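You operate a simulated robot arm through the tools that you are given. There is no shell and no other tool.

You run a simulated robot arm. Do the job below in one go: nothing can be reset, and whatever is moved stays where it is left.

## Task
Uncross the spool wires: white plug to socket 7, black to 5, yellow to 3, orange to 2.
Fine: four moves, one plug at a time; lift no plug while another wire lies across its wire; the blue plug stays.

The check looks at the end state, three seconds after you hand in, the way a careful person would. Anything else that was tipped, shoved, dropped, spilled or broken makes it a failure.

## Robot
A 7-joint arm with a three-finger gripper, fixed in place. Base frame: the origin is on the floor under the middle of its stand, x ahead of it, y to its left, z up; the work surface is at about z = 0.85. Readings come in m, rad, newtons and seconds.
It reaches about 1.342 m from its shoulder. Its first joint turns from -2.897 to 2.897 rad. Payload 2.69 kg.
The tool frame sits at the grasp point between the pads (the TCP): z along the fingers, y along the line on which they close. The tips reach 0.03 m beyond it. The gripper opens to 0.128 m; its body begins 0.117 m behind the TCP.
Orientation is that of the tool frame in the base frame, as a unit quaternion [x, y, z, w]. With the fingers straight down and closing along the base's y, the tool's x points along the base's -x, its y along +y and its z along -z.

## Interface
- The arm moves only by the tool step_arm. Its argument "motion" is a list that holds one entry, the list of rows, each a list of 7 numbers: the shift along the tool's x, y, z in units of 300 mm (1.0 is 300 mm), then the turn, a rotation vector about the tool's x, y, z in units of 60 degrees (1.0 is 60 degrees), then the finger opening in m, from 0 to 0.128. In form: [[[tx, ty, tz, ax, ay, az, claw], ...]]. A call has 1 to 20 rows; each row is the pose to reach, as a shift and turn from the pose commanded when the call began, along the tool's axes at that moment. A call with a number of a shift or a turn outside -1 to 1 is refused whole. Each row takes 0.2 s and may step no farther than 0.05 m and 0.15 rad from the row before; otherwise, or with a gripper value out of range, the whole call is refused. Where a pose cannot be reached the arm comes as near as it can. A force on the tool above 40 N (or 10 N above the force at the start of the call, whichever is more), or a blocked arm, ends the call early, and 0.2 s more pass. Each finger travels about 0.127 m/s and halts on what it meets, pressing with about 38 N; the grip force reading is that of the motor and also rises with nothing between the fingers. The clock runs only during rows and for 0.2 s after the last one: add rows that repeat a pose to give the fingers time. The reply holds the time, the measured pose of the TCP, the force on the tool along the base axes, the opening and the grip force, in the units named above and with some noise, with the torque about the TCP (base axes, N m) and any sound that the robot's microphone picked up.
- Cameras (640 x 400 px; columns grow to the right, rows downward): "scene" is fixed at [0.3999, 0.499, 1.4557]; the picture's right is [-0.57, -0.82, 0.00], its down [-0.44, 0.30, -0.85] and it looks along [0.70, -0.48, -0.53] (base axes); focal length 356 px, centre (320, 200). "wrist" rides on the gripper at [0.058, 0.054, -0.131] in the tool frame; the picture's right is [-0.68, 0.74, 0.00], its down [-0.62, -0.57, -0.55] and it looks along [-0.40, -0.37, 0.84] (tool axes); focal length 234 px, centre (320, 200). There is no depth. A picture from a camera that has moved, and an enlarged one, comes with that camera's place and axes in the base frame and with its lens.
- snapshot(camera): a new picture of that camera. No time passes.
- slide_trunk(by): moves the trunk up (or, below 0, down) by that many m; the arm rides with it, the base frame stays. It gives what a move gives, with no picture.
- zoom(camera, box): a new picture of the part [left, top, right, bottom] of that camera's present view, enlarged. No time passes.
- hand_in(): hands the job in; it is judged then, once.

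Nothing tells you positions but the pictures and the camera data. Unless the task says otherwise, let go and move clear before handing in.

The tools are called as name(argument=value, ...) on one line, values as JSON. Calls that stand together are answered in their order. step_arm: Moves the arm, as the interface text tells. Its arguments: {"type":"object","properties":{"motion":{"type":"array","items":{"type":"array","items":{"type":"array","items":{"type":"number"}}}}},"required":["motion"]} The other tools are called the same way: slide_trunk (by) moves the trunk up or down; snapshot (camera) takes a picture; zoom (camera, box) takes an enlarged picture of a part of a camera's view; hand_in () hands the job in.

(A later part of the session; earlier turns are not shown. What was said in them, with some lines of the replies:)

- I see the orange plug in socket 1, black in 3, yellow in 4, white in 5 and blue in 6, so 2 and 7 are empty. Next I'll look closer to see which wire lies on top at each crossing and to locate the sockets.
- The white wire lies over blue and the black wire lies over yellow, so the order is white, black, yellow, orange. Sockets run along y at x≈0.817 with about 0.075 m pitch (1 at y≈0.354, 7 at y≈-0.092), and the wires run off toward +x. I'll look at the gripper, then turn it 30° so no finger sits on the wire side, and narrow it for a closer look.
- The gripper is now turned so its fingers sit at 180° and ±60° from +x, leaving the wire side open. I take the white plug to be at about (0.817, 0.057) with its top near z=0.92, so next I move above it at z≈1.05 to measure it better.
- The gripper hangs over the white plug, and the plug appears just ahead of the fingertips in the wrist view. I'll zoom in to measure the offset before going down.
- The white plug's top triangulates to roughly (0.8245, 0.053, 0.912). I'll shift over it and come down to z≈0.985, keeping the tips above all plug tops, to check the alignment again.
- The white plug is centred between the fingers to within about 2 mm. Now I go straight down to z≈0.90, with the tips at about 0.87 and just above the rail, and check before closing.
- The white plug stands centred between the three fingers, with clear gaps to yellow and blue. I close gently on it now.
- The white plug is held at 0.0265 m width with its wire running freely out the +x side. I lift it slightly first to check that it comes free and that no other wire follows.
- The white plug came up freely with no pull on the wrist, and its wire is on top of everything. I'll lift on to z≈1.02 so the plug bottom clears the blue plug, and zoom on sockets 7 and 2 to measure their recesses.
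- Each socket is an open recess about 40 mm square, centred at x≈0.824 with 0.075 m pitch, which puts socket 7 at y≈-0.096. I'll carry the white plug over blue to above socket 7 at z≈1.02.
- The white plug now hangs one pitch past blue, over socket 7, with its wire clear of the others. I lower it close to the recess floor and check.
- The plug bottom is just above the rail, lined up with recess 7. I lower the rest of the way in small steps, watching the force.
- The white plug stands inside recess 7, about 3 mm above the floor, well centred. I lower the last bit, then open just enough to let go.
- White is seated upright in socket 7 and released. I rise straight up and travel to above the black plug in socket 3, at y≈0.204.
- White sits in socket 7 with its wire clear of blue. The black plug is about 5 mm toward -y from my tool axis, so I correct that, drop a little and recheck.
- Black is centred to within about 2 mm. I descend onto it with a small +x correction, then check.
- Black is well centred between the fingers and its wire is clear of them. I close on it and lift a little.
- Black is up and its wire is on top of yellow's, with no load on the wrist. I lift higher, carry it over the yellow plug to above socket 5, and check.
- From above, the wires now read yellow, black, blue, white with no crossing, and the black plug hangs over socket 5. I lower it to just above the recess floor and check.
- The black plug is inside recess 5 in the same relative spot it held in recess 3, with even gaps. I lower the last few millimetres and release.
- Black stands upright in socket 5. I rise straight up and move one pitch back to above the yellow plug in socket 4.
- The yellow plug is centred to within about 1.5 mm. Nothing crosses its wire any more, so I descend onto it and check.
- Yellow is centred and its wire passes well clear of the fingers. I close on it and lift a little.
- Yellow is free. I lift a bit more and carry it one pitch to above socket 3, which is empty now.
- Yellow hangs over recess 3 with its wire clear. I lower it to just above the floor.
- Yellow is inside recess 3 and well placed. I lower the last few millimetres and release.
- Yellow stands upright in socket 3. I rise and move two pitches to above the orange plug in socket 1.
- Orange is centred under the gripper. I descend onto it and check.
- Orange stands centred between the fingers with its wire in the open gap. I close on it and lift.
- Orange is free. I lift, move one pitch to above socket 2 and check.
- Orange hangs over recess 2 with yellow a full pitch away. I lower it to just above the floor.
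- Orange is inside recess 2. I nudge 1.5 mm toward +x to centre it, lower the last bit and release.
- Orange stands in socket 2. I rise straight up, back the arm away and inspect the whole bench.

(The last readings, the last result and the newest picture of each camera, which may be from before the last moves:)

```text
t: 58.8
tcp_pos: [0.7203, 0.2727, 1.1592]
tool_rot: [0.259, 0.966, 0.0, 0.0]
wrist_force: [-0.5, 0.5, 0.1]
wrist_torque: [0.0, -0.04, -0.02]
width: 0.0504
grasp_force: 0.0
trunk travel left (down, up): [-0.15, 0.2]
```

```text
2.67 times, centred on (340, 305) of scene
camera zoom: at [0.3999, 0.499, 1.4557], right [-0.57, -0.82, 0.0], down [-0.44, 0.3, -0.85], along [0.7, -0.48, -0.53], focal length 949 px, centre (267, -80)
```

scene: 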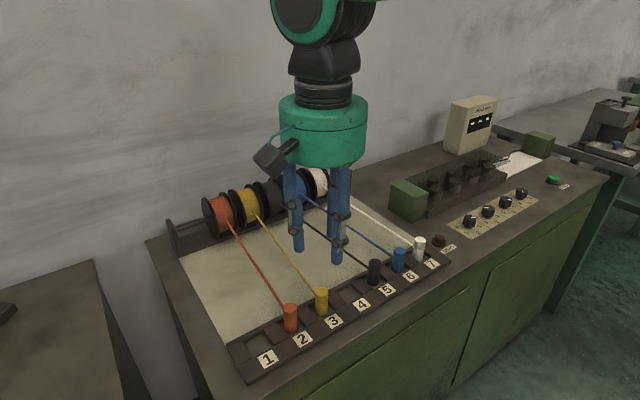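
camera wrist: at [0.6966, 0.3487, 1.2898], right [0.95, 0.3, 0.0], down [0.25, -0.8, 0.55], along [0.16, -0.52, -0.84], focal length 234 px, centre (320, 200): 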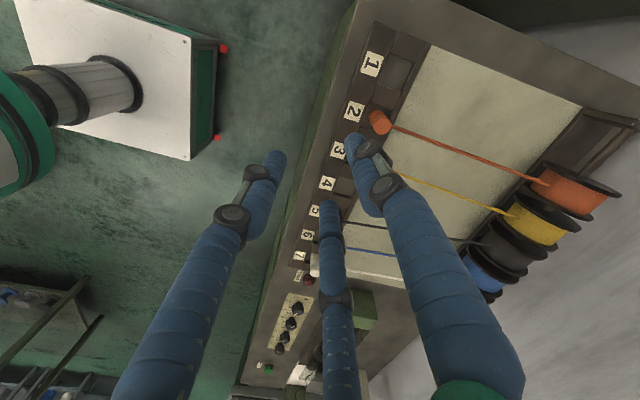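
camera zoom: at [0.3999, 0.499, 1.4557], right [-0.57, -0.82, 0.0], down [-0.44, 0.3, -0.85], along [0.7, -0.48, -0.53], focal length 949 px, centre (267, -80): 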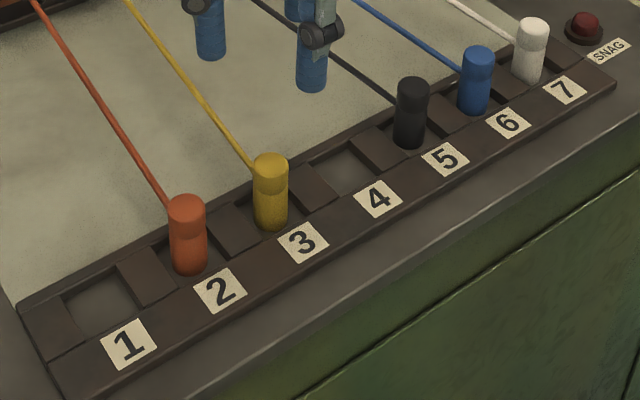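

All five plugs stand in place: orange 2, yellow 3, black 5, blue 6, white 7. I move the arm back near its start so I can see all the wires before handing in.

step_arm(motion=[[[-0.0584, -0.101, 0, 0, 0, 0, 0.05], [-0.1168, -0.202, 0, 0, 0, 0, 0.05], [-0.1751, -0.303, 0, 0, 0, 0, 0.05], [-0.2335, -0.404, 0, 0, 0, 0, 0.05], [-0.2919, -0.505, 0, 0, 0, 0, 0.05], [-0.3503, -0.606, 0, 0, 0, 0, 0.05], [-0.4086, -0.707, 0, 0, 0, 0, 0.05], [-0.467, -0.808, 0, 0, 0, 0, 0.05], [-0.467, -0.808, 0, 0, 0, 0, 0.05]]])

snapshot(camera="scene")

zoom(camera="scene", box=[180, 150, 460, 380])

zoom(camera="scene", box=[340, 220, 470, 310])

zoom(camera="scene", box=[240, 270, 370, 370])

```text
t: 60.8
tcp_pos: [0.7199, -0.0079, 1.1598]
tool_rot: [0.26, 0.966, -0.001, 0.0]
wrist_force: [0.5, -0.8, -0.5]
wrist_torque: [0.03, -0.02, 0.03]
width: 0.0502
grasp_force: 0.0
trunk travel left (down, up): [-0.15, 0.2]
```

```text
taken
```

scene: 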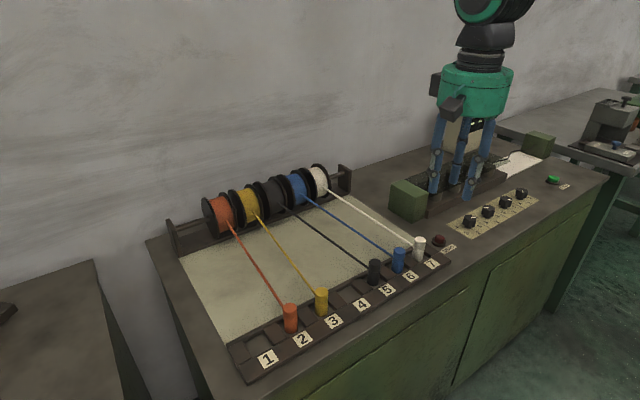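

```text
1.74 times, centred on (320, 265) of scene
camera zoom: at [0.3999, 0.499, 1.4557], right [-0.57, -0.82, 0.0], down [-0.44, 0.3, -0.85], along [0.7, -0.48, -0.53], focal length 619 px, centre (320, 87)
```

zoom: 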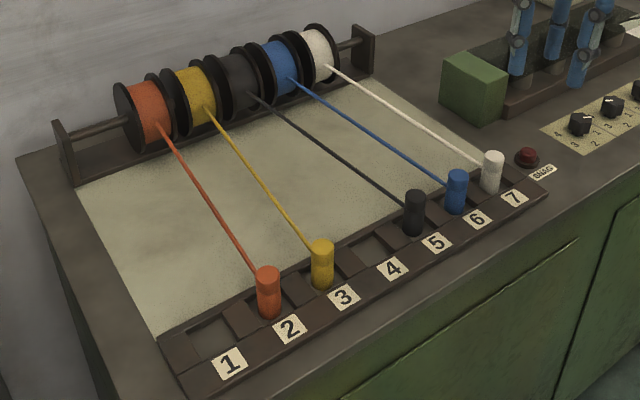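

```text
4.44 times, centred on (405, 265) of scene
camera zoom: at [0.3999, 0.499, 1.4557], right [-0.57, -0.82, 0.0], down [-0.44, 0.3, -0.85], along [0.7, -0.48, -0.53], focal length 1581 px, centre (-58, -89)
```

zoom: 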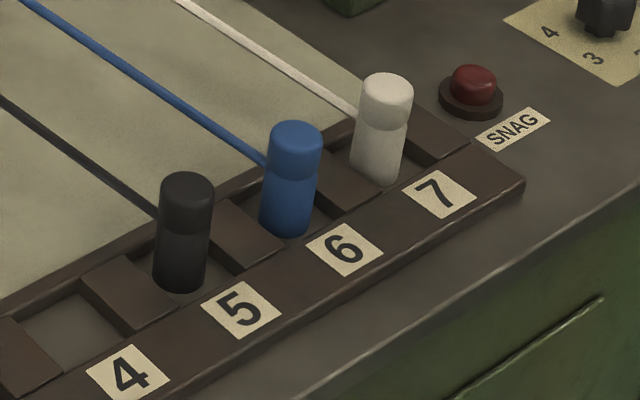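

```text
4.00 times, centred on (305, 320) of scene
camera zoom: at [0.3999, 0.499, 1.4557], right [-0.57, -0.82, 0.0], down [-0.44, 0.3, -0.85], along [0.7, -0.48, -0.53], focal length 1423 px, centre (380, -280)
```

zoom: 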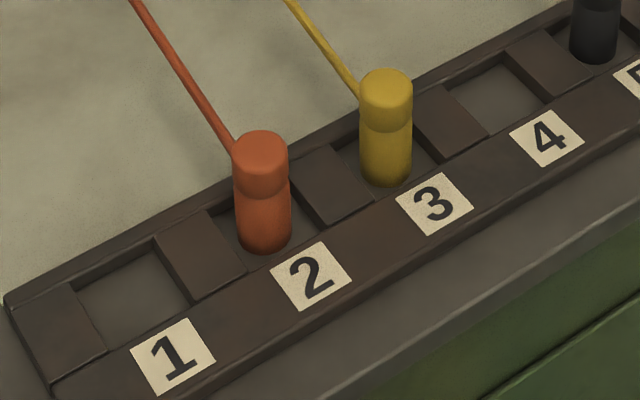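

All wires run side by side with no crossing: orange 2, yellow 3, black 5, blue still in 6, white 7. Every plug stands upright, the SNAG lamp is dark, nothing else was touched and the arm is clear, so I hand in.

hand_in()

```text
The job is handed in.
```

The four wires are uncrossed and the job is handed in. White is now in socket 7, black in 5, yellow in 3 and orange in 2. Blue stayed in 6.

- **Order:** I moved white, then black, yellow and orange, in four moves with one plug at a time. The white wire lay over blue and the black wire over yellow. Going in that order, no plug was lifted while another wire lay across its own.
- **End state:** in the last pictures all five plugs stood upright in their recesses and the wires ran side by side without crossing. The SNAG lamp was dark, nothing else on the bench looked disturbed, and the arm was clear.

The hand-in reply gave no verdict, so I don't know the result of the check.
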